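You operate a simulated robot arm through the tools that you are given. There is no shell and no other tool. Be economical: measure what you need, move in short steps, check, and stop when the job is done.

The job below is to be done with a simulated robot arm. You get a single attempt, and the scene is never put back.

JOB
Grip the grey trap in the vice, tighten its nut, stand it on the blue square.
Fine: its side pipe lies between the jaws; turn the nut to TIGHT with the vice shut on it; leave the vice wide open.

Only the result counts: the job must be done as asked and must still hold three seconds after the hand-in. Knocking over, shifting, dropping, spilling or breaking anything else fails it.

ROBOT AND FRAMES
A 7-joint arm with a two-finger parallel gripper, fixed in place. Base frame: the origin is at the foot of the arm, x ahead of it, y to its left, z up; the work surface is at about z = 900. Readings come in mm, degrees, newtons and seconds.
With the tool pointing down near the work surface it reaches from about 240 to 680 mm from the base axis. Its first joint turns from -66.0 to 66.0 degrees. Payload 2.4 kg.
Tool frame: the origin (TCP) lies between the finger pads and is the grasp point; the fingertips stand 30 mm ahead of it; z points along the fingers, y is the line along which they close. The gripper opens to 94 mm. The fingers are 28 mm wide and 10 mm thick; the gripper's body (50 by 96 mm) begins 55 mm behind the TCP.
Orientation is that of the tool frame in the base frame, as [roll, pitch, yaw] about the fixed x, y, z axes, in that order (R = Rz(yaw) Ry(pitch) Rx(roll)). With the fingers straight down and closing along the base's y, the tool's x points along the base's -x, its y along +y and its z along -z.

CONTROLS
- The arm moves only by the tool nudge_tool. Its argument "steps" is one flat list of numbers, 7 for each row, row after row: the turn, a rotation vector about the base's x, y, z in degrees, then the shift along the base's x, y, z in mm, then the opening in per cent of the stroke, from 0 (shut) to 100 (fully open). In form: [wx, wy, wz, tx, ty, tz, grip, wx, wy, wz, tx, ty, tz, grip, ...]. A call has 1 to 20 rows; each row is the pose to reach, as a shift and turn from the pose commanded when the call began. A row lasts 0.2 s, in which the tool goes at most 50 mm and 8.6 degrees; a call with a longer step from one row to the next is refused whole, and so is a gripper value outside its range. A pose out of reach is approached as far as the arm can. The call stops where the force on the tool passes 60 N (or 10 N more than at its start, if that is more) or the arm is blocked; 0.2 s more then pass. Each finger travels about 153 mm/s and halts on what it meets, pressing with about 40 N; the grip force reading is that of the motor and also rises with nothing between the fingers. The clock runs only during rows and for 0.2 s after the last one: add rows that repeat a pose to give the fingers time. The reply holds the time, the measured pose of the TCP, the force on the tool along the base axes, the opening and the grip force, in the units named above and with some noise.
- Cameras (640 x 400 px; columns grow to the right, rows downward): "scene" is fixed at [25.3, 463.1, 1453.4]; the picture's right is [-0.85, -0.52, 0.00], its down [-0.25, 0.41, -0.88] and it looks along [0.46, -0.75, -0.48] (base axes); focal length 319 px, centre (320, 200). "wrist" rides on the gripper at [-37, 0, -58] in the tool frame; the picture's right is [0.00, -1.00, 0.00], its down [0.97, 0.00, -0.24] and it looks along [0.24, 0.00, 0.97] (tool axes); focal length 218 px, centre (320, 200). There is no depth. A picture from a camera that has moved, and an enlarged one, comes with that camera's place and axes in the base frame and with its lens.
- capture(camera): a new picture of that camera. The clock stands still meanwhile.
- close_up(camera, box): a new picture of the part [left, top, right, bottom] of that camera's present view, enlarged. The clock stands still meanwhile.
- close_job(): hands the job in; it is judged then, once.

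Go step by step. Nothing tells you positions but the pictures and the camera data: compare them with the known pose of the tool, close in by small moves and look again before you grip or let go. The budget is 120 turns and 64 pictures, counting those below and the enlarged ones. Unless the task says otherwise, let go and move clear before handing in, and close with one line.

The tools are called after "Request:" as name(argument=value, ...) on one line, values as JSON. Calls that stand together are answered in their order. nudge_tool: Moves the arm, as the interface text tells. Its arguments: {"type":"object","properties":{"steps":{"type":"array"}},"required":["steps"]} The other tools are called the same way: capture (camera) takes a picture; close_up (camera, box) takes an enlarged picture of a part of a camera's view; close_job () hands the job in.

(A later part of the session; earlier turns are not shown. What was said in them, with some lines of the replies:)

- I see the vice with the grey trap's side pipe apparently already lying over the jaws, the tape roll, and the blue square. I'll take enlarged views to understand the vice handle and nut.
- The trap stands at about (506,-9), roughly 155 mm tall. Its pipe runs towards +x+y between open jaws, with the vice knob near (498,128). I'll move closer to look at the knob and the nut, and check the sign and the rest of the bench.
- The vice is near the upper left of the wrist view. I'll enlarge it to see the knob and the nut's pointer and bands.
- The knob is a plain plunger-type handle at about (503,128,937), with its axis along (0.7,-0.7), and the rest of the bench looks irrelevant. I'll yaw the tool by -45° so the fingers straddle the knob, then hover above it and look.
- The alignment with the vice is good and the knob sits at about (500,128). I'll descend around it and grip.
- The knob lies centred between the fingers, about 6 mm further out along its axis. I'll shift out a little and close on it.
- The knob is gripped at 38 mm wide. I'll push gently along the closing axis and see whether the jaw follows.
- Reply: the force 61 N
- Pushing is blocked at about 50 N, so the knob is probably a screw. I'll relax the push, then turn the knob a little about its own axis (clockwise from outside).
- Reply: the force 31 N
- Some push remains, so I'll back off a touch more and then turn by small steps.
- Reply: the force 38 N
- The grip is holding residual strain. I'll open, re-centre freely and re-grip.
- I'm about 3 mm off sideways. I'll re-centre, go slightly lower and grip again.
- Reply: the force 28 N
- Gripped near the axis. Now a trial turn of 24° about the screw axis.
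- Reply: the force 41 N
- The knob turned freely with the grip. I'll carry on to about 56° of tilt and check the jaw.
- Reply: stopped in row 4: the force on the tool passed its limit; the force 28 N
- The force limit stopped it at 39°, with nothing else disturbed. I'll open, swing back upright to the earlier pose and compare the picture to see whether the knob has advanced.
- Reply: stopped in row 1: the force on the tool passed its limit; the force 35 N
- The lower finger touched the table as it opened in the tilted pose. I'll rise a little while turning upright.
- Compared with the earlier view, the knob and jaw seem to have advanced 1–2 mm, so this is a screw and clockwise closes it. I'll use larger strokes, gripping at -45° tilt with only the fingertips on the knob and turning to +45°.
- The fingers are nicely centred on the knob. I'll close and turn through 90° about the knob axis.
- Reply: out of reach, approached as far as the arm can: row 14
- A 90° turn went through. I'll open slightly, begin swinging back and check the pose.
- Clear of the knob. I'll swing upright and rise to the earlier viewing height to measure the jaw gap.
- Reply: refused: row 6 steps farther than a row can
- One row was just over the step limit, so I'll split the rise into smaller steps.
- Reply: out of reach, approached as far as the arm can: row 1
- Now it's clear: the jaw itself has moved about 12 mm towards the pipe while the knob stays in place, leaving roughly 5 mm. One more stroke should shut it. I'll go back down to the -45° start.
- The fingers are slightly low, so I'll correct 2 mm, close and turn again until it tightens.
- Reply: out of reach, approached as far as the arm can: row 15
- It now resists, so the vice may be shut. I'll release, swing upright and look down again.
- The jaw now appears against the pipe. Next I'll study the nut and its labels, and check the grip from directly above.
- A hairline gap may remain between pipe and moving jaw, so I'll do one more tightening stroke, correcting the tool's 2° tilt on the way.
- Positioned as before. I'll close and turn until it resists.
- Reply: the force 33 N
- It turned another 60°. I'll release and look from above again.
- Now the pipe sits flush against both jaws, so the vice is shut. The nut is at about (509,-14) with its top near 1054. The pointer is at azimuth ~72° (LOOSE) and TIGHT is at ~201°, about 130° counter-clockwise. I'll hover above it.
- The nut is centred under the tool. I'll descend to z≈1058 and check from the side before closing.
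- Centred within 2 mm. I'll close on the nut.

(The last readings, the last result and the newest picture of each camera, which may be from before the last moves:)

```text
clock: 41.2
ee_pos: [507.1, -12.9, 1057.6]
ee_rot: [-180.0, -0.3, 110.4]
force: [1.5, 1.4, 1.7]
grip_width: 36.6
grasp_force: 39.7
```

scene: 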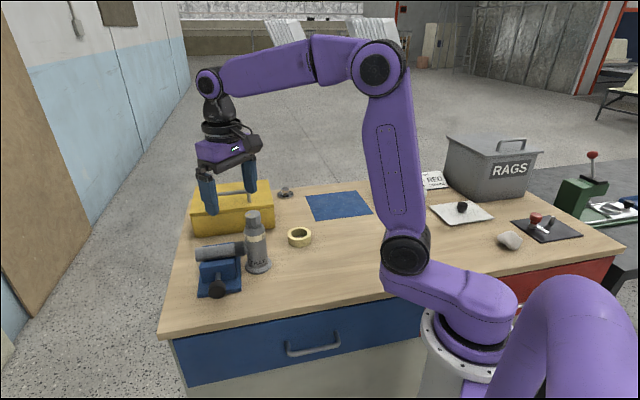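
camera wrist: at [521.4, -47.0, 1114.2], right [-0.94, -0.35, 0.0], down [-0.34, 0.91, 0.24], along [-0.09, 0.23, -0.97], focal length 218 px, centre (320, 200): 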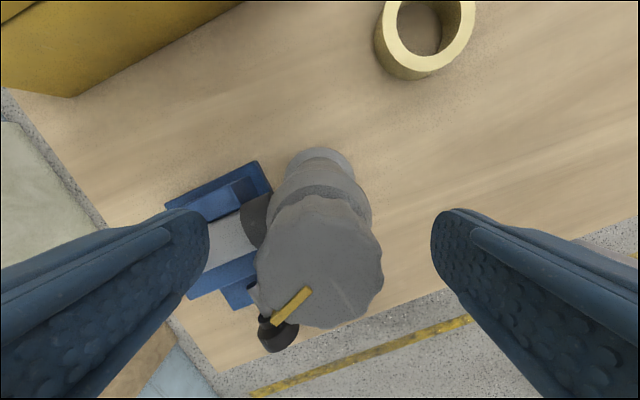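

Gripped without side force. I'll turn counter-clockwise 40° and check.

Request:
nudge_tool(steps=[0, 0, 5, 0, 0, 0, 30, 0, 0, 10, 0, 0, 0, 30, 0, 0, 15, 0, 0, 0, 30, 0, 0, 20, 0, 0, 0, 30, 0, 0, 25, 0, 0, 0, 30, 0, 0, 30, 0, 0, 0, 30, 0, 0, 35, 0, 0, 0, 30, 0, 0, 40, 0, 0, 0, 30, 0, 0, 40, 0, 0, 0, 30])

Request:
close_up(camera="scene", box=[180, 190, 300, 290])

```text
clock: 43.2
ee_pos: [508.4, -15.5, 1056.8]
ee_rot: [-179.9, -0.3, 150.6]
force: [0.0, -0.6, 0.6]
grip_width: 36.7
grasp_force: 39.6
```

```text
4.00 times, centred on (240, 240) of scene
camera zoom: at [25.3, 463.1, 1453.4], right [-0.85, -0.52, 0.0], down [-0.25, 0.41, -0.88], along [0.46, -0.75, -0.48], focal length 1275 px, centre (640, 40)
```

zoom: 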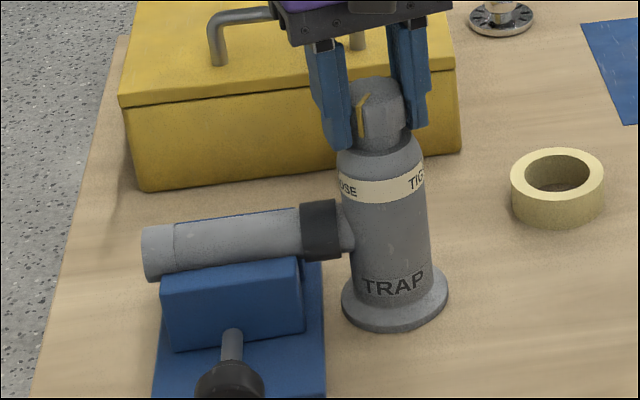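

The pointer is moving towards TIGHT and the trap stays still. I'll continue another 84° and look.

Request:
nudge_tool(steps=[0, 0, 7, 0, 0, 0, 30, 0, 0, 14, 0, 0, 0, 30, 0, 0, 21, 0, 0, 0, 30, 0, 0, 28, 0, 0, 0, 30, 0, 0, 35, 0, 0, 0, 30, 0, 0, 42, 0, 0, 0, 30, 0, 0, 49, 0, 0, 0, 30, 0, 0, 56, 0, 0, 0, 30, 0, 0, 63, 0, 0, 0, 30, 0, 0, 70, 0, 0, 0, 30, 0, 0, 77, 0, 0, 0, 30, 0, 0, 84, 0, 0, 0, 30, 0, 0, 84, 0, 0, 0, 30])

Request:
close_up(camera="scene", box=[225, 195, 285, 245])

```text
clock: 46.0
ee_pos: [507.8, -13.3, 1057.7]
ee_rot: [-179.9, -0.3, -125.5]
force: [-0.3, 0.3, 0.1]
grip_width: 36.5
grasp_force: 39.6
```

```text
8.00 times, centred on (255, 220) of scene
camera zoom: at [25.3, 463.1, 1453.4], right [-0.85, -0.52, 0.0], down [-0.25, 0.41, -0.88], along [0.46, -0.75, -0.48], focal length 2550 px, centre (840, 40)
```

zoom: 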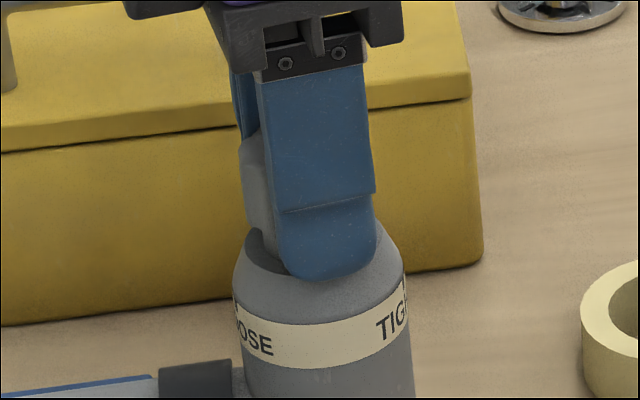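

Turned 124° so far. The tick marks suggest TIGHT is about 140° from LOOSE, so I'll add 14° and then release and look.

Request:
nudge_tool(steps=[0, 0, 5, 0, 0, 0, 30, 0, 0, 10, 0, 0, 0, 30, 0, 0, 14, 0, 0, 0, 30, 0, 0, 14, 0, 0, 0, 30])

Request:
nudge_tool(steps=[0, 0, 0, 0, 0, 0, 60, 0, 0, 0, 0, 0, 0, 100, 0, 0, 0, 0, 0, 30, 100, 0, 0, 0, 0, 0, 60, 100, 0, 0, -8, 30, -10, 90, 100, 0, 0, -16, 60, -20, 100, 100, 0, 0, -16, 60, -20, 100, 100])

Request:
capture(camera="wrist")

Request:
close_up(camera="scene", box=[225, 195, 285, 245])

```text
clock: 47.0
ee_pos: [508.4, -14.4, 1057.7]
ee_rot: [-179.9, -0.3, -111.5]
force: [-0.5, 1.2, 0.7]
grip_width: 36.6
grasp_force: 40.1
```

```text
clock: 48.6
ee_pos: [567.4, -35.5, 1160.7]
ee_rot: [-179.9, -0.3, -127.7]
force: [0.4, -0.4, 0.0]
grip_width: 93.9
grasp_force: 0.1
```

```text
21 pictures are left
camera wrist: at [590.3, -5.5, 1218.3], right [0.79, -0.61, 0.0], down [-0.59, -0.77, 0.24], along [-0.15, -0.2, -0.97], focal length 218 px, centre (320, 200)
```

wrist: 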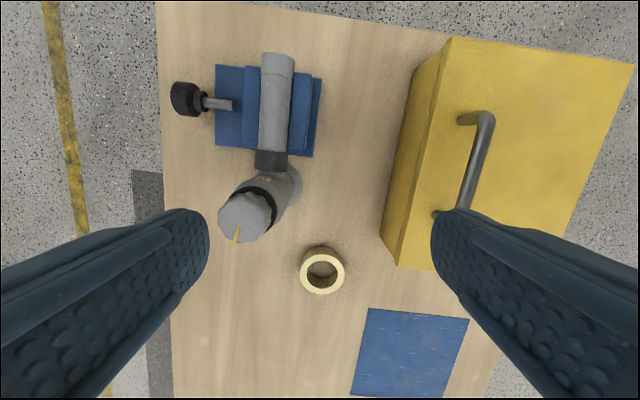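

```text
8.00 times, centred on (255, 220) of scene
camera zoom: at [25.3, 463.1, 1453.4], right [-0.85, -0.52, 0.0], down [-0.25, 0.41, -0.88], along [0.46, -0.75, -0.48], focal length 2550 px, centre (840, 40)
```

zoom: 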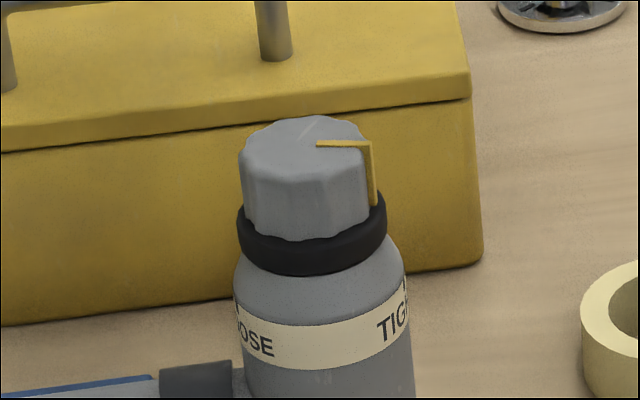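

A dark ring now shows beneath the nut and the pointer is over on the TIGHT side. I'll look from that side to compare the pointer with the TIGHT tick.

Request:
nudge_tool(steps=[0, 0, 0, -40, -10, 0, 100, 0, 0, 0, -80, -20, 0, 100, 0, 0, 0, -120, -30, 0, 100, 0, 0, 0, -155, -42, -15, 100, 0, 0, 0, -155, -42, -45, 100, 0, 0, 0, -155, -42, -45, 100])

Request:
capture(camera="wrist")

```text
clock: 50.0
ee_pos: [411.9, -76.0, 1112.2]
ee_rot: [-179.8, -0.3, -127.6]
force: [-0.6, 0.9, 0.6]
grip_width: 94.0
grasp_force: 0.2
```

```text
19 pictures are left
camera wrist: at [434.5, -45.8, 1170.6], right [0.79, -0.61, 0.0], down [-0.59, -0.77, 0.24], along [-0.15, -0.2, -0.97], focal length 218 px, centre (320, 200)
```

wrist: 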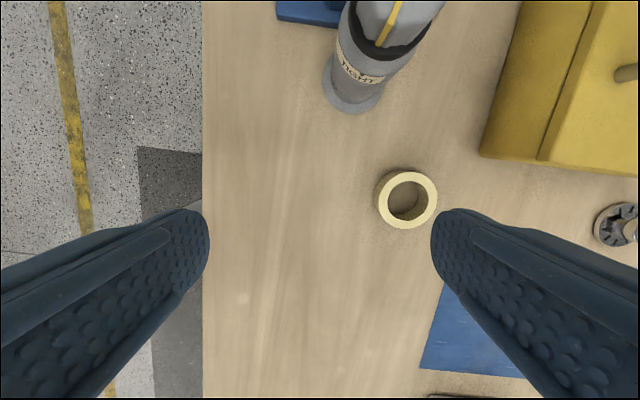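

Request:
close_up(camera="wrist", box=[310, 0, 470, 120])

```text
3.33 times, centred on (390, 60) of wrist
camera zoom: at [434.5, -45.8, 1170.6], right [0.79, -0.61, 0.0], down [-0.59, -0.77, 0.24], along [-0.15, -0.2, -0.97], focal length 728 px, centre (87, 667)
```

zoom: 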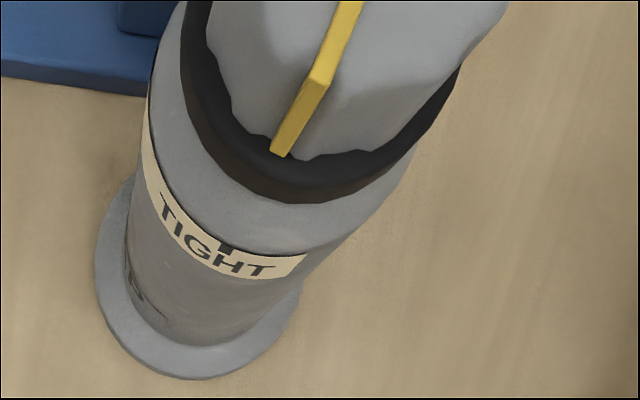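

The pointer lines up with the TIGHT tick (both about 209° in this view), so the nut is tight. Next I'll open the vice: return above the knob with yaw back to 135°.

Request:
nudge_tool(steps=[0, 0, -8.1, 2, 17, 5, 100, 0, 0, -16.2, 4, 35, 10, 100, 0, 0, -24.3, 6, 52, 10, 100, 0, 0, -32.4, 8, 70, 10, 100, 0, 0, -40.5, 12, 87, 10, 100, 0, 0, -48.6, 18, 105, 10, 100, 0, 0, -56.7, 28, 122, 10, 100, 0, 0, -64.8, 40, 140, 5, 100, 0, 0, -72.9, 52, 157, -5, 100, 0, 0, -81, 64, 175, -20, 100, 0, 0, -89.1, 75, 192, -40, 100, 0, 0, -97.2, 85.6, 208.7, -60, 100, 0, 0, -97.4, 85.6, 208.7, -100, 100, 0, 0, -97.4, 85.6, 208.7, -135, 80, 0, 0, -97.4, 85.6, 208.7, -157, 57, 0, 0, -97.4, 85.6, 208.7, -157, 57])

Request:
capture(camera="wrist")

```text
clock: 53.4
ee_pos: [498.4, 131.2, 957.2]
ee_rot: [-179.9, -0.3, 135.0]
force: [-0.4, -0.4, -0.1]
grip_width: 53.5
grasp_force: 0.1
```

```text
17 pictures are left
camera wrist: at [523.7, 105.0, 1015.6], right [-0.71, -0.71, 0.0], down [-0.69, 0.69, 0.24], along [-0.17, 0.17, -0.97], focal length 218 px, centre (320, 200)
```

wrist: 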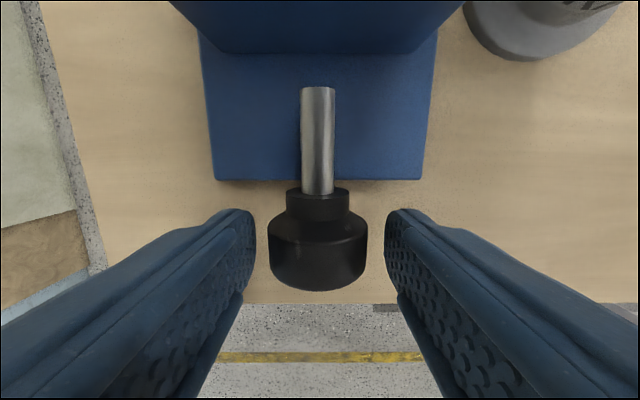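

Centred over the knob. I'll tilt to +37°, grip and turn back to -45° to loosen.

Request:
nudge_tool(steps=[5.3, -5.3, 0, -1.5, -1.5, -1.1, 57, 10.6, -10.6, 0, -2.9, -2.9, -1.5, 57, 15.9, -15.9, 0, -4.3, -4.3, -2.2, 57, 21.2, -21.2, 0, -5.65, -5.65, -3.1, 57, 26.5, -26.5, 0, -6.9, -6.9, -4.3, 57, 26.5, -26.5, 0, -6.9, -6.9, -4.3, 30, 26.5, -26.5, 0, -6.9, -6.9, -4.3, 30, 26.5, -26.5, 0, -6.9, -6.9, -4.3, 30, 21.2, -21.2, 0, -5.65, -5.65, -3.1, 30, 15.9, -15.9, 0, -4.3, -4.3, -2.2, 30, 10.6, -10.6, 0, -2.9, -2.9, -1.5, 30, 5.3, -5.3, 0, -1.5, -1.5, -1.1, 30, 0, 0, 0, 0, 0, -1, 30, -5.3, 5.3, 0, 1.5, 1.5, -1.1, 30, -10.6, 10.6, 0, 2.9, 2.9, -1.5, 30, -15.9, 15.9, 0, 4.3, 4.3, -2.2, 30, -21.2, 21.2, 0, 5.65, 5.65, -3.1, 30, -26.5, 26.5, 0, 6.9, 6.9, -4.3, 30, -31.8, 31.8, 0, 8, 8, -5.7, 30])

```text
clock: 54.7
ee_pos: [473.4, 130.1, 951.2]
ee_rot: [145.4, 1.9, 147.1]
force: [17.0, 20.2, 17.2]
grip_width: 45.5
grasp_force: 15.8
stopped in row 6: the force on the tool passed its limit (the readings are from after the stop); the commanded pose is now the measured one
```

The tool was skewed there (yaw 147°, x 473), so it looks like the arm ran into a limit near that tilt. I'll open and look.

Request:
nudge_tool(steps=[0, 0, 0, 0, 0, 2, 57, 0, 0, 0, 0, 0, 2, 57])

Request:
capture(camera="wrist")

Request:
capture(camera="scene")

```text
clock: 55.3
ee_pos: [470.3, 124.8, 949.2]
ee_rot: [146.4, 1.5, 146.8]
force: [8.9, 9.7, 2.8]
grip_width: 60.7
grasp_force: 6.2
```

```text
16 pictures are left
camera wrist: at [481.5, 78.2, 998.7], right [-0.45, -0.7, -0.55], down [-0.89, 0.42, 0.18], along [0.11, 0.57, -0.81], focal length 218 px, centre (320, 200)
```

wrist: 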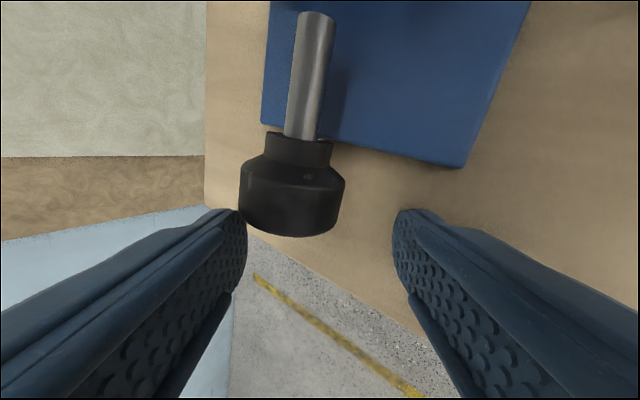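

```text
15 pictures are left
```

scene: 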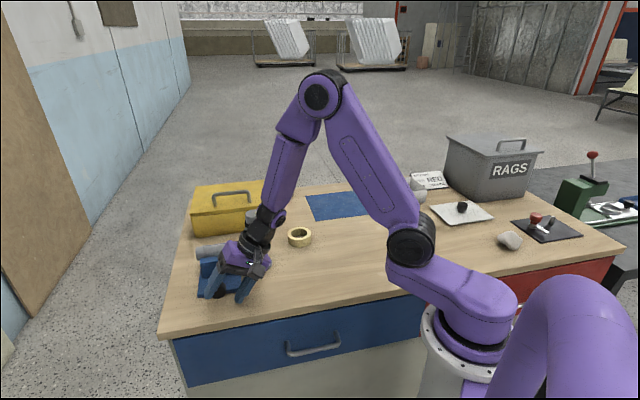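

The tool drifted out along the screw axis and yawed; the knob and vice look fine. I'll return smoothly to upright in two steps.

Request:
nudge_tool(steps=[-4.7, 3.1, 0, 4, 3, 1, 57, -9.4, 6.1, 0, 8, 5, 2, 57, -14, 9.2, 0, 12, 6, 3, 57, -18.7, 12.3, 0, 16, 7, 4, 57, -23.4, 15.3, 0, 21, 8, 5, 60, -28.1, 18.4, 0, 26.7, 8, 7, 70, -28.1, 18.4, 0, 26.7, 8, 7, 70])

```text
clock: 56.9
ee_pos: [496.9, 132.4, 956.7]
ee_rot: [179.9, 1.2, 147.6]
force: [1.0, 0.2, 0.1]
grip_width: 65.9
grasp_force: 0.0
```

Request:
nudge_tool(steps=[0.3, 0.5, -6.3, 0, 0, 0, 70, 0.56, 1.07, -12.6, 0, 0, 0, 70, 0.56, 1.07, -12.6, 0, 0, 0, 57])

Request:
capture(camera="wrist")

```text
clock: 57.7
ee_pos: [496.9, 130.9, 955.7]
ee_rot: [-179.8, 0.0, 134.8]
force: [0.3, -0.2, 0.2]
grip_width: 53.6
grasp_force: 0.1
```

```text
14 pictures are left
camera wrist: at [522.9, 106.4, 1014.3], right [-0.71, -0.7, 0.0], down [-0.68, 0.69, 0.24], along [-0.17, 0.17, -0.97], focal length 218 px, centre (320, 200)
```

wrist: 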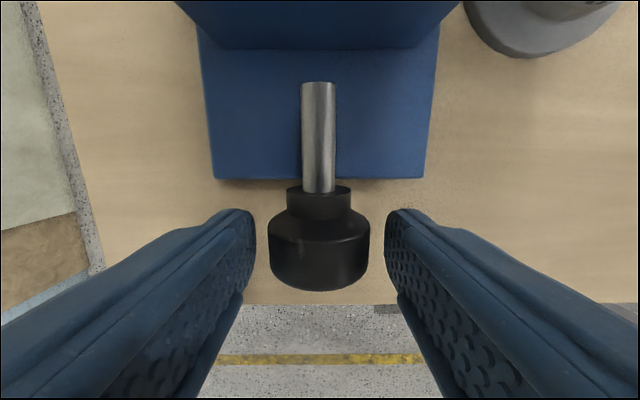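

Well centred again. I'll use a safer range, gripping at +22° and turning to -52°.

Request:
nudge_tool(steps=[5.3, -5.3, 0, -1.5, -1.5, -1.1, 57, 10.6, -10.6, 0, -2.9, -2.9, -1.5, 57, 15.9, -15.9, 0, -4.3, -4.3, -2.2, 57, 15.9, -15.9, 0, -4.3, -4.3, -2.2, 30, 15.9, -15.9, 0, -4.3, -4.3, -2.2, 30, 15.9, -15.9, 0, -4.3, -4.3, -2.2, 30, 10, -10, 0, -2.77, -2.77, -1.5, 30, 4.12, -4.12, 0, -1.15, -1.15, -1.1, 30, -1.77, 1.77, 0, 0.49, 0.49, -1, 30, -7.66, 7.66, 0, 2.12, 2.12, -1.3, 30, -13.55, 13.55, 0, 3.71, 3.71, -1.9, 30, -19.4, 19.4, 0, 5.22, 5.22, -2.8, 30, -25.3, 25.3, 0, 6.61, 6.61, -4, 30, -31.2, 31.2, 0, 7.87, 7.87, -5.5, 30, -37.1, 37.1, 0, 8.96, 8.96, -7.2, 30, -37.1, 37.1, 0, 8.96, 8.96, -7.2, 30])

```text
clock: 61.1
ee_pos: [507.4, 142.8, 947.1]
ee_rot: [-127.8, 0.2, 135.4]
force: [12.8, 22.5, -9.9]
grip_width: 36.3
grasp_force: 45.2
```

The loosening stroke worked. I'll open slightly, swing back to +22° and re-grip.

Request:
nudge_tool(steps=[0, 0, 0, 0, 0, 0, 52, 0, 0, 0, 0, 0, 0.5, 52, 5.9, -5.9, 0, -1.09, -1.09, 1.74, 55, 11.8, -11.8, 0, -2.35, -2.35, 3.23, 57, 17.7, -17.7, 0, -3.74, -3.74, 4.45, 57, 23.6, -23.6, 0, -5.25, -5.25, 5.37, 57, 29.5, -29.5, 0, -6.84, -6.84, 5.98, 57, 35.3, -35.3, 0, -8.47, -8.47, 6.24, 57, 41.2, -41.2, 0, -10.1, -10.1, 6.18, 57, 47.1, -47.1, 0, -11.73, -11.73, 5.77, 57, 53, -53, 0, -13.28, -13.28, 5.04, 57, 53, -53, 0, -13.28, -13.28, 5.04, 57])

Request:
capture(camera="wrist")

```text
clock: 63.7
ee_pos: [493.5, 127.5, 954.5]
ee_rot: [157.7, 0.1, 134.8]
force: [-0.5, -0.1, -0.2]
grip_width: 53.7
grasp_force: 0.1
```

```text
13 pictures are left
camera wrist: at [502.2, 85.5, 1008.7], right [-0.66, -0.65, -0.38], down [-0.75, 0.62, 0.22], along [0.09, 0.43, -0.9], focal length 218 px, centre (320, 200)
```

wrist: 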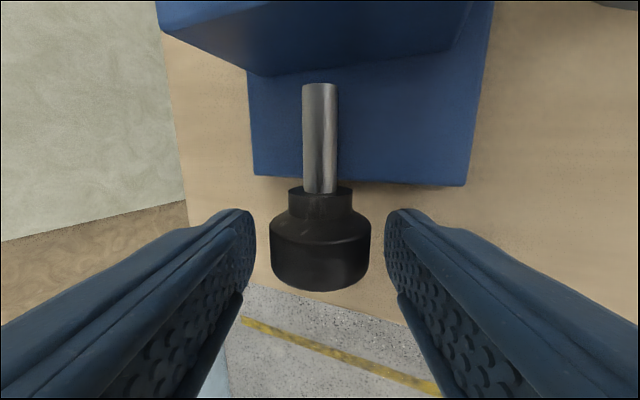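

Repositioned and centred, and the jaw has backed off a bit. Next loosening stroke.

Request:
nudge_tool(steps=[0, 0, 0, 0, 0, -1, 30, 0, 0, 0, 0, 0, -1, 30, 0, 0, 0, 0, 0, -1, 30, -5.9, 5.9, 0, 1.55, 1.55, -0.3, 30, -11.8, 11.8, 0, 3.17, 3.17, 0.1, 30, -17.7, 17.7, 0, 4.81, 4.81, 0.2, 30, -23.6, 23.6, 0, 6.44, 6.44, 0, 30, -29.5, 29.5, 0, 8.03, 8.03, -0.7, 30, -35.3, 35.3, 0, 9.54, 9.54, -1.6, 30, -41.2, 41.2, 0, 10.93, 10.93, -2.8, 30, -47.1, 47.1, 0, 12.19, 12.19, -4.3, 30, -53, 53, 0, 13.28, 13.28, -6, 30, -53, 53, 0, 13.28, 13.28, -6, 30, -53, 53, 0, 13.28, 13.28, -5.5, 52, -53, 53, 0, 13.28, 13.28, -5, 52])

Request:
nudge_tool(steps=[5.9, -5.9, 0, -1.09, -1.09, 1.24, 55, 11.8, -11.8, 0, -2.35, -2.35, 2.73, 57, 17.7, -17.7, 0, -3.74, -3.74, 3.95, 57, 23.6, -23.6, 0, -5.25, -5.25, 4.87, 57, 29.5, -29.5, 0, -6.84, -6.84, 5.48, 57, 35.3, -35.3, 0, -8.47, -8.47, 5.74, 57, 41.2, -41.2, 0, -10.1, -10.1, 5.68, 57, 47.1, -47.1, 0, -11.73, -11.73, 5.27, 57, 53, -53, 0, -13.28, -13.28, 4.54, 57, 53, -53, 0, -13.28, -13.28, 4.54, 57])

Request:
capture(camera="wrist")

```text
clock: 66.9
ee_pos: [504.5, 140.7, 948.5]
ee_rot: [-127.3, 0.1, 135.0]
force: [0.0, -0.3, -0.2]
grip_width: 48.9
grasp_force: 0.0
```

```text
clock: 69.1
ee_pos: [491.4, 128.3, 953.9]
ee_rot: [157.7, 0.1, 134.8]
force: [0.0, 0.5, 0.2]
grip_width: 53.5
grasp_force: 0.0
```

```text
12 pictures are left
camera wrist: at [502.3, 86.8, 1008.3], right [-0.66, -0.65, -0.38], down [-0.75, 0.62, 0.22], along [0.09, 0.43, -0.9], focal length 218 px, centre (320, 200)
```

wrist: 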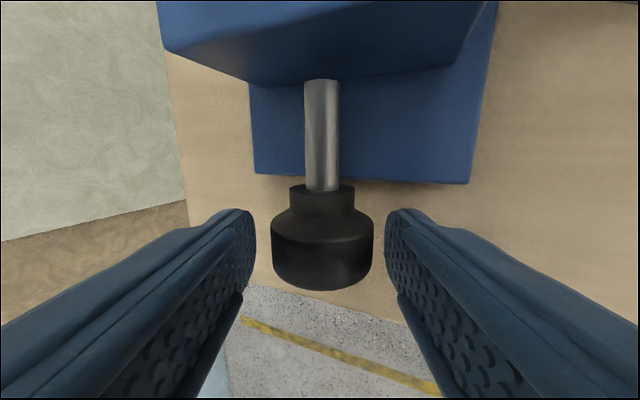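

The jaw is backing off. I'll do two more strokes in the same way.

Request:
nudge_tool(steps=[0, 0, 0, 0, 0, -1, 30, 0, 0, 0, 0, 0, -1, 30, 0, 0, 0, 0, 0, -1, 30, -5.9, 5.9, 0, 1.55, 1.55, -0.3, 30, -11.8, 11.8, 0, 3.17, 3.17, 0.1, 30, -17.7, 17.7, 0, 4.81, 4.81, 0.2, 30, -23.6, 23.6, 0, 6.44, 6.44, 0, 30, -29.5, 29.5, 0, 8.03, 8.03, -0.7, 30, -35.3, 35.3, 0, 9.54, 9.54, -1.6, 30, -41.2, 41.2, 0, 10.93, 10.93, -2.8, 30, -47.1, 47.1, 0, 12.19, 12.19, -4.3, 30, -53, 53, 0, 13.28, 13.28, -6, 30, -53, 53, 0, 13.28, 13.28, -6, 30, -53, 53, 0, 13.28, 13.28, -5.5, 52, -53, 53, 0, 13.28, 13.28, -5, 52])

Request:
nudge_tool(steps=[5.9, -5.9, 0, -1.09, -1.09, 1.24, 55, 11.8, -11.8, 0, -2.35, -2.35, 2.73, 57, 17.7, -17.7, 0, -3.74, -3.74, 3.95, 57, 23.6, -23.6, 0, -5.25, -5.25, 4.87, 57, 29.5, -29.5, 0, -6.84, -6.84, 5.48, 57, 35.3, -35.3, 0, -8.47, -8.47, 5.74, 57, 41.2, -41.2, 0, -10.1, -10.1, 5.68, 57, 47.1, -47.1, 0, -11.73, -11.73, 5.27, 57, 53, -53, 0, -13.28, -13.28, 4.54, 57, 53, -53, 0, -13.28, -13.28, 4.54, 57])

Request:
capture(camera="wrist")

```text
clock: 72.3
ee_pos: [507.2, 139.6, 947.8]
ee_rot: [-127.3, 0.2, 135.0]
force: [0.7, -0.7, -0.5]
grip_width: 48.9
grasp_force: 0.1
```

```text
clock: 74.5
ee_pos: [492.3, 128.8, 952.9]
ee_rot: [157.6, 0.3, 134.8]
force: [0.1, 0.3, 0.9]
grip_width: 53.7
grasp_force: 0.0
```

```text
11 pictures are left
camera wrist: at [502.8, 86.0, 1007.0], right [-0.66, -0.65, -0.38], down [-0.75, 0.62, 0.22], along [0.09, 0.43, -0.9], focal length 218 px, centre (320, 200)
```

wrist: 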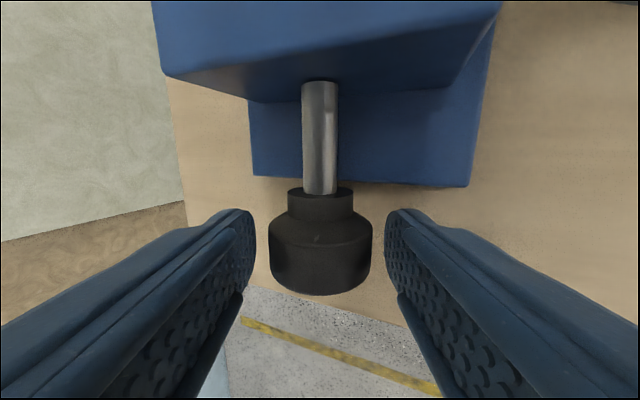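

Nearly back to the original opening. One or two more strokes to reach the open stop.

Request:
nudge_tool(steps=[0, 0, 0, 0, 0, -1, 30, 0, 0, 0, 0, 0, -1, 30, 0, 0, 0, 0, 0, -1, 30, -5.9, 5.9, 0, 1.55, 1.55, -0.3, 30, -11.8, 11.8, 0, 3.17, 3.17, 0.1, 30, -17.7, 17.7, 0, 4.81, 4.81, 0.2, 30, -23.6, 23.6, 0, 6.44, 6.44, 0, 30, -29.5, 29.5, 0, 8.03, 8.03, -0.7, 30, -35.3, 35.3, 0, 9.54, 9.54, -1.6, 30, -41.2, 41.2, 0, 10.93, 10.93, -2.8, 30, -47.1, 47.1, 0, 12.19, 12.19, -4.3, 30, -53, 53, 0, 13.28, 13.28, -6, 30, -53, 53, 0, 13.28, 13.28, -6, 30])

```text
clock: 77.3
ee_pos: [507.2, 140.8, 947.0]
ee_rot: [-127.6, 0.2, 135.1]
force: [6.7, 7.7, -10.1]
grip_width: 37.3
grasp_force: 44.9
```

Another 75° completed without a stall in the reading. I'll release, swing upright, rise and view the vice from above.

Request:
nudge_tool(steps=[0, 0, 0, 0, 0, 0.5, 52, 0, 0, 0, 0, 0, 0.5, 52, 5.9, -5.9, 0, -1.09, -1.09, 1.74, 55, 11.8, -11.8, 0, -2.35, -2.35, 3.23, 57, 17.7, -17.7, 0, -3.74, -3.74, 4.45, 57, 23.6, -23.6, 0, -5.25, -5.25, 5.37, 57, 29.5, -29.5, 0, -6.84, -6.84, 5.98, 57, 35.3, -35.3, 0, -8.47, -8.47, 6.24, 57, 37.1, -37.1, 0, -8.96, -8.96, 6.3, 80, 37.1, -37.1, 0, -8.96, -8.96, 40, 100, 37.1, -37.1, 0, -9, -15, 80, 100, 37.1, -37.1, 0, -12, -45, 115, 100, 37.1, -37.1, 0, -15, -75, 150, 100, 37.1, -37.1, 0, -17, -101, 177, 100, 37.1, -37.1, 0, -17, -101, 177, 100])

Request:
close_up(camera="wrist", box=[180, 70, 410, 240])

```text
clock: 80.5
ee_pos: [488.3, 38.5, 1131.0]
ee_rot: [-179.8, 0.1, 134.8]
force: [0.7, -0.9, 0.0]
grip_width: 93.8
grasp_force: 0.0
```

```text
2.35 times, centred on (295, 155) of wrist
camera zoom: at [514.8, 13.2, 1188.0], right [-0.71, -0.71, 0.0], down [-0.69, 0.69, 0.24], along [-0.17, 0.17, -0.97], focal length 514 px, centre (379, 306)
```

zoom: 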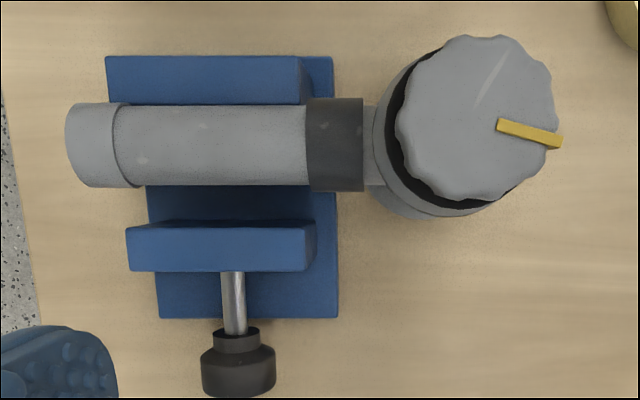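

The vice is wide open again, with an ~18 mm gap like the start, and the trap hasn't moved. Next I'll grip the trap's body just under the shoulder, fingers perpendicular to the pipe (yaw 225°), rotating above it first.

Request:
nudge_tool(steps=[0, 0, 8.2, 4, -10, 0, 100, 0, 0, 16.4, 8, -20, 0, 100, 0, 0, 24.6, 12, -30, 0, 100, 0, 0, 32.8, 16, -40, 0, 100, 0, 0, 41, 19, -52, 0, 100, 0, 0, 49.2, 19, -52, 0, 100, 0, 0, 57.4, 19, -52, 0, 100, 0, 0, 65.6, 19, -52, 0, 100, 0, 0, 73.8, 19, -52, 0, 100, 0, 0, 82, 19, -52, 0, 100, 0, 0, 90, 19, -52, 0, 100, 0, 0, 90, 19, -52, 0, 100])

Request:
capture(camera="wrist")

```text
clock: 83.1
ee_pos: [506.4, -11.6, 1125.6]
ee_rot: [-179.8, 0.1, -135.1]
force: [-0.4, -0.5, -0.3]
grip_width: 94.0
grasp_force: 0.1
```

```text
9 pictures are left
camera wrist: at [532.7, 14.6, 1183.1], right [0.71, -0.71, 0.0], down [-0.69, -0.69, 0.24], along [-0.17, -0.17, -0.97], focal length 218 px, centre (320, 200)
```

wrist: 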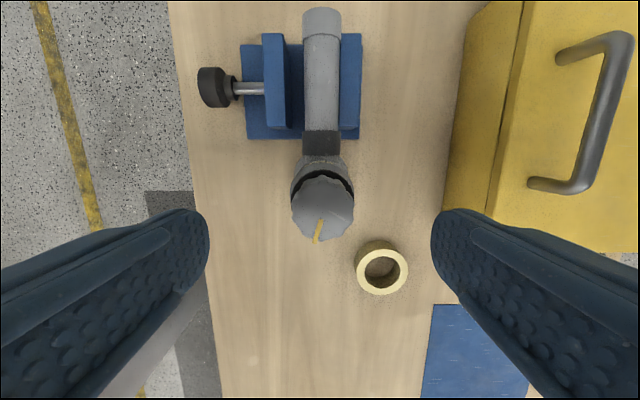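

Centred over the nut. I'll descend so that the pads cover the upper body, with the palm staying above the nut.

Request:
nudge_tool(steps=[0, 0, 0, 0.7, -1, -40, 100, 0, 0, 0, 0.7, -1, -80, 100, 0, 0, 0, 0.7, -1, -105, 100, 0, 0, 0, 0.7, -1, -114, 100, 0, 0, 0, 0.7, -1, -114, 100])

Request:
close_up(camera="scene", box=[200, 180, 300, 280])

```text
clock: 84.3
ee_pos: [506.5, -12.6, 1009.6]
ee_rot: [-179.8, 0.1, -135.0]
force: [-0.2, 0.2, -0.7]
grip_width: 93.7
grasp_force: 0.0
```

```text
4.00 times, centred on (250, 230) of scene
camera zoom: at [25.3, 463.1, 1453.4], right [-0.85, -0.52, 0.0], down [-0.25, 0.41, -0.88], along [0.46, -0.75, -0.48], focal length 1275 px, centre (600, 80)
```

zoom: 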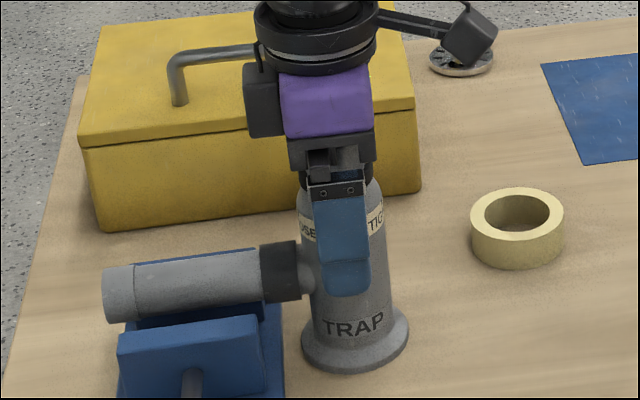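

Fingers are alongside the body and the palm is just above the nut. Closing.

Request:
nudge_tool(steps=[0, 0, 0, 0, 0, 0, 65, 0, 0, 0, 0, 0, 0, 40, 0, 0, 0, 0, 0, 0, 40, 0, 0, 0, 0, 0, 0, 40])

```text
clock: 85.3
ee_pos: [507.5, -13.2, 1010.8]
ee_rot: [-179.8, 0.1, -135.1]
force: [0.7, -0.6, 0.0]
grip_width: 51.6
grasp_force: 40.1
```

Gripped at 51.6 mm. I'll lift slowly by 30 mm and look.

Request:
nudge_tool(steps=[0, 0, 0, 0, 0, 4, 35, 0, 0, 0, 0, 0, 10, 35, 0, 0, 0, 0, 0, 20, 35, 0, 0, 0, 0, 0, 30, 35, 0, 0, 0, 0, 0, 30, 35])

Request:
close_up(camera="scene", box=[200, 180, 300, 280])

```text
clock: 86.5
ee_pos: [507.6, -12.9, 1040.5]
ee_rot: [-179.8, 0.1, -135.1]
force: [0.1, 0.1, -2.0]
grip_width: 50.9
grasp_force: 39.9
```

```text
4.00 times, centred on (250, 230) of scene
camera zoom: at [25.3, 463.1, 1453.4], right [-0.85, -0.52, 0.0], down [-0.25, 0.41, -0.88], along [0.46, -0.75, -0.48], focal length 1275 px, centre (600, 80)
```

zoom: 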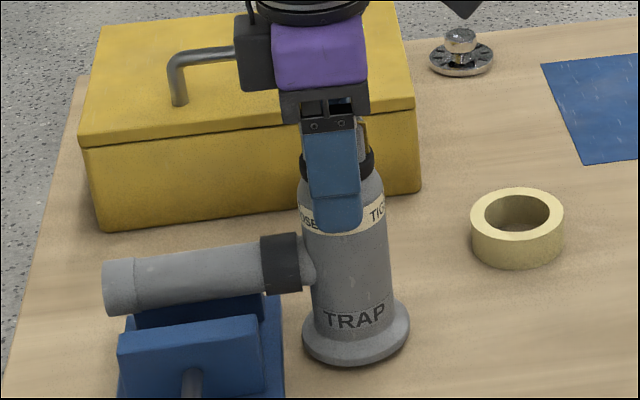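

The fingers slid up the body: the trap rose only a few millimetres. I'll lower back to set it down and test in small steps with force readings.

Request:
nudge_tool(steps=[0, 0, 0, 0, 0, -2, 35, 0, 0, 0, 0, 0, -4, 35, 0, 0, 0, 0, 0, -6, 35])

Request:
capture(camera="wrist")

```text
clock: 87.3
ee_pos: [508.0, -13.5, 1033.4]
ee_rot: [-179.8, 0.1, -135.1]
force: [-0.6, -0.1, -1.2]
grip_width: 50.8
grasp_force: 40.1
```

```text
6 pictures are left
camera wrist: at [533.7, 12.9, 1092.2], right [0.71, -0.71, 0.0], down [-0.69, -0.69, 0.24], along [-0.17, -0.17, -0.97], focal length 218 px, centre (320, 200)
```

wrist: 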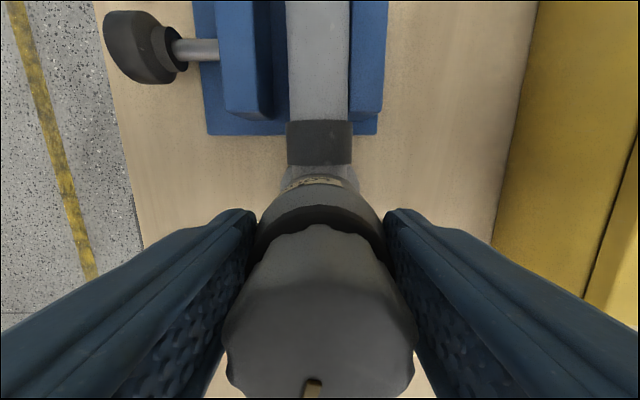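

The trap is standing on the table and the pads are high on the body. I'll re-grip lower and lift in 1 mm steps while reading the force.

Request:
nudge_tool(steps=[0, 0, 0, 0, 0, 0, 75, 0, 0, 0, 0, 0, 0, 75, 0, 0, 0, 0, 0, -15, 75, 0, 0, 0, 0, 0, -27, 75, 0, 0, 0, 0, 0, -27, 75, 0, 0, 0, 0, 0, -27, 20, 0, 0, 0, 0, 0, -27, 20, 0, 0, 0, 0, 0, -27, 20, 0, 0, 0, 0, 0, -27, 20])

Request:
nudge_tool(steps=[0, 0, 0, 0, 0, 1, 20, 0, 0, 0, 0, 0, 2, 20, 0, 0, 0, 0, 0, 3, 20])

Request:
nudge_tool(steps=[0, 0, 0, 0, 0, 1, 20, 0, 0, 0, 0, 0, 2, 20, 0, 0, 0, 0, 0, 3, 20])

```text
clock: 89.3
ee_pos: [507.4, -12.6, 1007.8]
ee_rot: [-179.8, 0.1, -135.1]
force: [0.5, -0.9, 1.0]
grip_width: 52.6
grasp_force: 40.3
```

```text
clock: 90.1
ee_pos: [508.1, -13.2, 1010.5]
ee_rot: [-179.8, 0.1, -135.1]
force: [0.0, -0.4, -2.0]
grip_width: 52.4
grasp_force: 40.2
```

```text
clock: 90.9
ee_pos: [507.8, -12.3, 1012.8]
ee_rot: [-179.8, 0.1, -135.2]
force: [1.1, -0.3, -1.8]
grip_width: 52.4
grasp_force: 40.0
```

The force is a steady -2 N, which could be the trap's weight. I'll check with a picture whether it is lifting.

Request:
nudge_tool(steps=[0, 0, 0, 0, 0, 2, 20, 0, 0, 0, 0, 0, 4, 20, 0, 0, 0, 0, 0, 6, 20, 0, 0, 0, 0, 0, 8, 20, 0, 0, 0, 0, 0, 10, 20])

Request:
close_up(camera="scene", box=[200, 180, 300, 280])

```text
clock: 92.1
ee_pos: [508.9, -13.3, 1022.8]
ee_rot: [-179.8, 0.2, -135.1]
force: [-0.4, 0.1, -1.3]
grip_width: 52.4
grasp_force: 39.6
```

```text
4.00 times, centred on (250, 230) of scene
camera zoom: at [25.3, 463.1, 1453.4], right [-0.85, -0.52, 0.0], down [-0.25, 0.41, -0.88], along [0.46, -0.75, -0.48], focal length 1275 px, centre (600, 80)
```

zoom: 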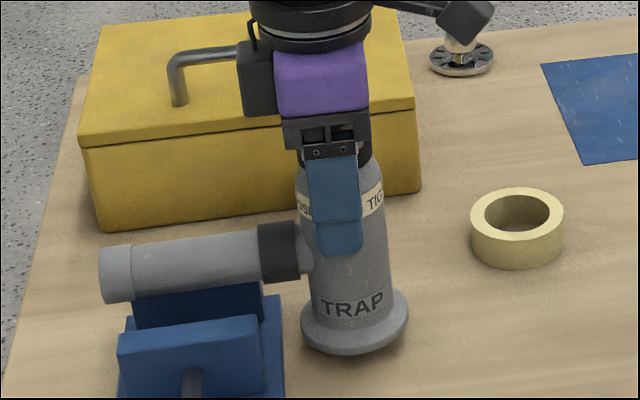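

The trap is now truly lifted, about 15 mm. I'll continue gently, since the earlier slip probably came from the faster pull.

Request:
nudge_tool(steps=[0, 0, 0, 0, 0, 2, 20, 0, 0, 0, 0, 0, 5, 20, 0, 0, 0, 0, 0, 9, 20, 0, 0, 0, 0, 0, 13, 20, 0, 0, 0, 0, 0, 17, 20, 0, 0, 0, 0, 0, 21, 20, 0, 0, 0, 0, 0, 25, 20, 0, 0, 0, 0, 0, 29, 20, 0, 0, 0, 0, 0, 33, 20, 0, 0, 0, 0, 0, 37, 20, 0, 0, 0, 0, 0, 41, 20, 0, 0, 0, 0, 0, 45, 20, 0, 0, 0, 0, 0, 49, 20, 0, 0, 0, 0, 0, 53, 20, 0, 0, 0, 0, 0, 57, 20, 0, 0, 0, 0, 0, 61, 20, 0, 0, 0, 0, 0, 64, 20, 0, 0, 0, 0, 0, 66, 20, 0, 0, 0, 0, 0, 67, 20])

Request:
close_up(camera="scene", box=[200, 160, 320, 280])

```text
clock: 96.1
ee_pos: [508.3, -11.9, 1090.2]
ee_rot: [-179.8, 0.1, -135.2]
force: [-0.6, 0.2, -1.1]
grip_width: 52.3
grasp_force: 39.8
```

```text
3.33 times, centred on (260, 220) of scene
camera zoom: at [25.3, 463.1, 1453.4], right [-0.85, -0.52, 0.0], down [-0.25, 0.41, -0.88], along [0.46, -0.75, -0.48], focal length 1062 px, centre (520, 133)
```

zoom: 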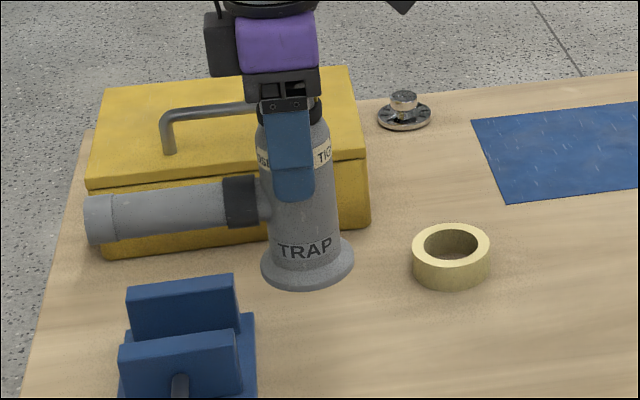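

Firmly held and clear of the vice. I'll carry it gently in -y towards the blue square (centre about (481,-406)), yawing slightly with the arm.

Request:
nudge_tool(steps=[0, 0, -0.2, 0, -4, 0, 20, 0, 0, -0.7, -1, -12, 0, 20, 0, 0, -1.5, -2, -24, 0, 20, 0, 0, -2.4, -3, -38, 0, 20, 0, 0, -3.2, -4, -52, 0, 20, 0, 0, -4.1, -5, -66, 0, 20, 0, 0, -5, -6, -80, 0, 20, 0, 0, -5.9, -7, -94, 0, 20, 0, 0, -6.8, -8, -108, 0, 20, 0, 0, -7.6, -9, -122, 0, 20, 0, 0, -8.5, -10, -136, 0, 20, 0, 0, -9.4, -11, -150, 0, 20, 0, 0, -10.2, -12, -163, 0, 20, 0, 0, -11, -13, -175, 0, 20, 0, 0, -11.6, -13.5, -184, 0, 20, 0, 0, -12, -14, -190, 0, 20, 0, 0, -12.2, -14, -193, 0, 20, 0, 0, -12.2, -14, -194, 0, 20])

Request:
nudge_tool(steps=[0, 0, -0.2, 0, -4, 0, 20, 0, 0, -0.7, -1, -12, 0, 20, 0, 0, -1.5, -2, -24, 0, 20, 0, 0, -2.4, -3, -38, 0, 20, 0, 0, -3.2, -4, -52, 0, 20, 0, 0, -4.1, -5, -66, 0, 20, 0, 0, -5, -6, -80, 0, 20, 0, 0, -5.9, -7, -94, 0, 20, 0, 0, -6.8, -8, -108, 0, 20, 0, 0, -7.6, -9, -122, 0, 20, 0, 0, -8.5, -10, -136, 0, 20, 0, 0, -9.4, -11, -150, 0, 20, 0, 0, -10.2, -12, -163, 0, 20, 0, 0, -11, -13, -175, 0, 20, 0, 0, -11.6, -13.5, -184, 0, 20, 0, 0, -12, -14, -191, 0, 20, 0, 0, -12.2, -14, -196, 0, 20, 0, 0, -12.2, -14, -199, 0, 20, 0, 0, -12.2, -14, -199, 0, 20])

Request:
capture(camera="scene")

```text
clock: 99.9
ee_pos: [495.9, -207.3, 1090.3]
ee_rot: [-179.9, 0.1, -147.3]
force: [0.5, -0.7, -2.0]
grip_width: 52.1
grasp_force: 40.0
```

```text
clock: 103.9
ee_pos: [480.4, -405.4, 1088.8]
ee_rot: [-179.9, 0.1, -159.6]
force: [0.4, -0.1, -1.0]
grip_width: 51.9
grasp_force: 40.1
```

```text
3 pictures are left
```

scene: 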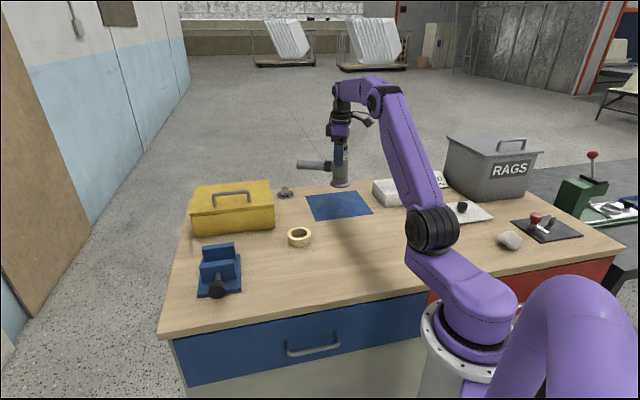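

The trap hangs right over the square's centre with its base at about z 983. I'll lower it gently.

Request:
nudge_tool(steps=[0, 0, 0, 0, 0, -2, 20, 0, 0, 0, 0, 0, -6, 20, 0, 0, 0, 0, 0, -11, 20, 0, 0, 0, 0, 0, -16, 20, 0, 0, 0, 0, 0, -21, 20, 0, 0, 0, 0, 0, -26, 20, 0, 0, 0, 0, 0, -31, 20, 0, 0, 0, 0, 0, -36, 20, 0, 0, 0, 0, 0, -41, 20, 0, 0, 0, 0, 0, -46, 20, 0, 0, 0, 0, 0, -51, 20, 0, 0, 0, 0, 0, -56, 20, 0, 0, 0, 0, 0, -61, 20, 0, 0, 0, 0, 0, -66, 20, 0, 0, 0, 0, 0, -70, 20, 0, 0, 0, 0, 0, -73, 20, 0, 0, 0, 0, 0, -75, 20])

Request:
nudge_tool(steps=[0, 0, 0, 0, 0, -1, 20, 0, 0, 0, 0, 0, -2, 20, 0, 0, 0, 0, 0, -3, 20, 0, 0, 0, 0, 0, -4, 20])

Request:
nudge_tool(steps=[0, 0, 0, 0, 0, -0.5, 20, 0, 0, 0, 0, 0, -1, 20, 0, 0, 0, 0, 0, -1.5, 20])

```text
clock: 107.5
ee_pos: [480.8, -406.4, 1015.0]
ee_rot: [-179.9, 0.1, -159.5]
force: [-0.2, 0.3, -1.5]
grip_width: 51.7
grasp_force: 39.9
```

```text
clock: 108.5
ee_pos: [480.2, -405.9, 1010.8]
ee_rot: [-179.8, 0.2, -159.5]
force: [-0.3, -0.5, -1.5]
grip_width: 52.4
grasp_force: 39.8
```

```text
clock: 109.3
ee_pos: [479.7, -407.5, 1010.0]
ee_rot: [-179.8, 0.1, -159.5]
force: [0.1, -0.6, -1.1]
grip_width: 51.8
grasp_force: 40.4
```

Still hanging. A few more half-millimetre steps until the force changes.

Request:
nudge_tool(steps=[0, 0, 0, 0, 0, -0.5, 20, 0, 0, 0, 0, 0, -1, 20, 0, 0, 0, 0, 0, -1.5, 20])

Request:
nudge_tool(steps=[0, 0, 0, 0, 0, -0.5, 20, 0, 0, 0, 0, 0, -1, 20])

Request:
close_up(camera="scene", box=[290, 130, 390, 230])

```text
clock: 110.1
ee_pos: [480.2, -405.3, 1008.3]
ee_rot: [-179.8, 0.1, -159.6]
force: [-0.2, -0.4, -2.6]
grip_width: 52.0
grasp_force: 40.0
```

```text
clock: 110.7
ee_pos: [479.9, -404.4, 1008.0]
ee_rot: [-179.8, 0.1, -159.5]
force: [-0.7, 0.2, -0.4]
grip_width: 51.7
grasp_force: 39.6
```

```text
4.00 times, centred on (340, 180) of scene
camera zoom: at [25.3, 463.1, 1453.4], right [-0.85, -0.52, 0.0], down [-0.25, 0.41, -0.88], along [0.46, -0.75, -0.48], focal length 1275 px, centre (240, 280)
```

zoom: 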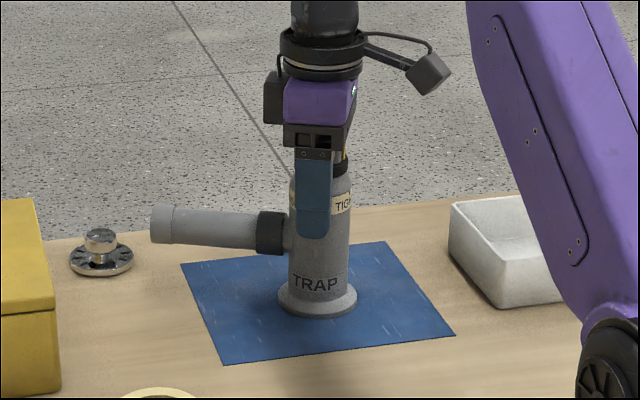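

It's centred on the square and just touching. I'll press down the last fraction, then open slowly.

Request:
nudge_tool(steps=[0, 0, 0, 0, 0, -0.5, 20, 0, 0, 0, 0, 0, -1, 20, 0, 0, 0, 0, 0, -1, 20])

```text
clock: 111.5
ee_pos: [480.2, -406.9, 1007.2]
ee_rot: [-179.7, 0.2, -159.5]
force: [-3.7, 2.8, 15.5]
grip_width: 52.0
grasp_force: 39.7
```

Contact is confirmed at +15 N. I'll relax slightly, open and retreat straight up.

Request:
nudge_tool(steps=[0, 0, 0, 0, 0, 0.4, 20, 0, 0, 0, 0, 0, 0.4, 58, 0, 0, 0, 0, 0, 0.4, 70, 0, 0, 0, 0, 0, 0.4, 100, 0, 0, 0, 0, 0, 0.4, 100, 0, 0, 0, 0, 0, 20, 100, 0, 0, 0, 0, 0, 60, 100, 0, 0, 0, 0, 0, 100, 100, 0, 0, 0, 0, 0, 130, 100, 0, 0, 0, -30, 20, 160, 100, 0, 0, 0, -60, 40, 180, 100, 0, 0, 0, -90, 70, 190, 100, 0, 0, 0, -90, 70, 190, 100])

Request:
close_up(camera="scene", box=[180, 130, 400, 300])

```text
clock: 114.3
ee_pos: [387.9, -334.6, 1195.3]
ee_rot: [-179.9, 0.0, -159.5]
force: [0.5, -0.5, 0.4]
grip_width: 93.7
grasp_force: 0.1
```

```text
2.35 times, centred on (290, 215) of scene
camera zoom: at [25.3, 463.1, 1453.4], right [-0.85, -0.52, 0.0], down [-0.25, 0.41, -0.88], along [0.46, -0.75, -0.48], focal length 750 px, centre (391, 165)
```

zoom: 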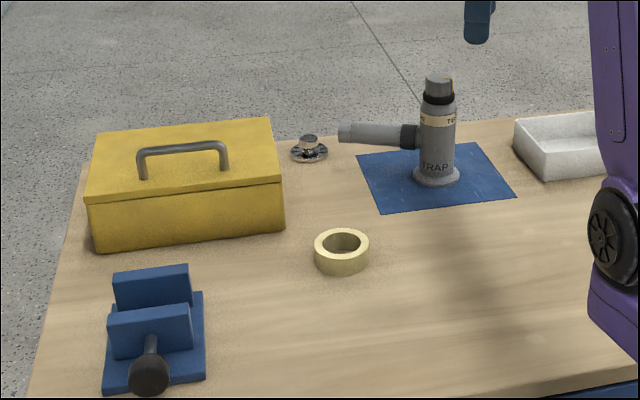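

The trap stands upright and centred on the blue square, and the vice is as open as at the start. The other items are where they were, and the arm is clear.

Request:
close_job()

```text
The job is handed in.
```

The job is handed in: the trap was gripped in the shut vice, its nut was turned to TIGHT, it now stands on the blue square, and the vice is open about as wide as it was at the start.
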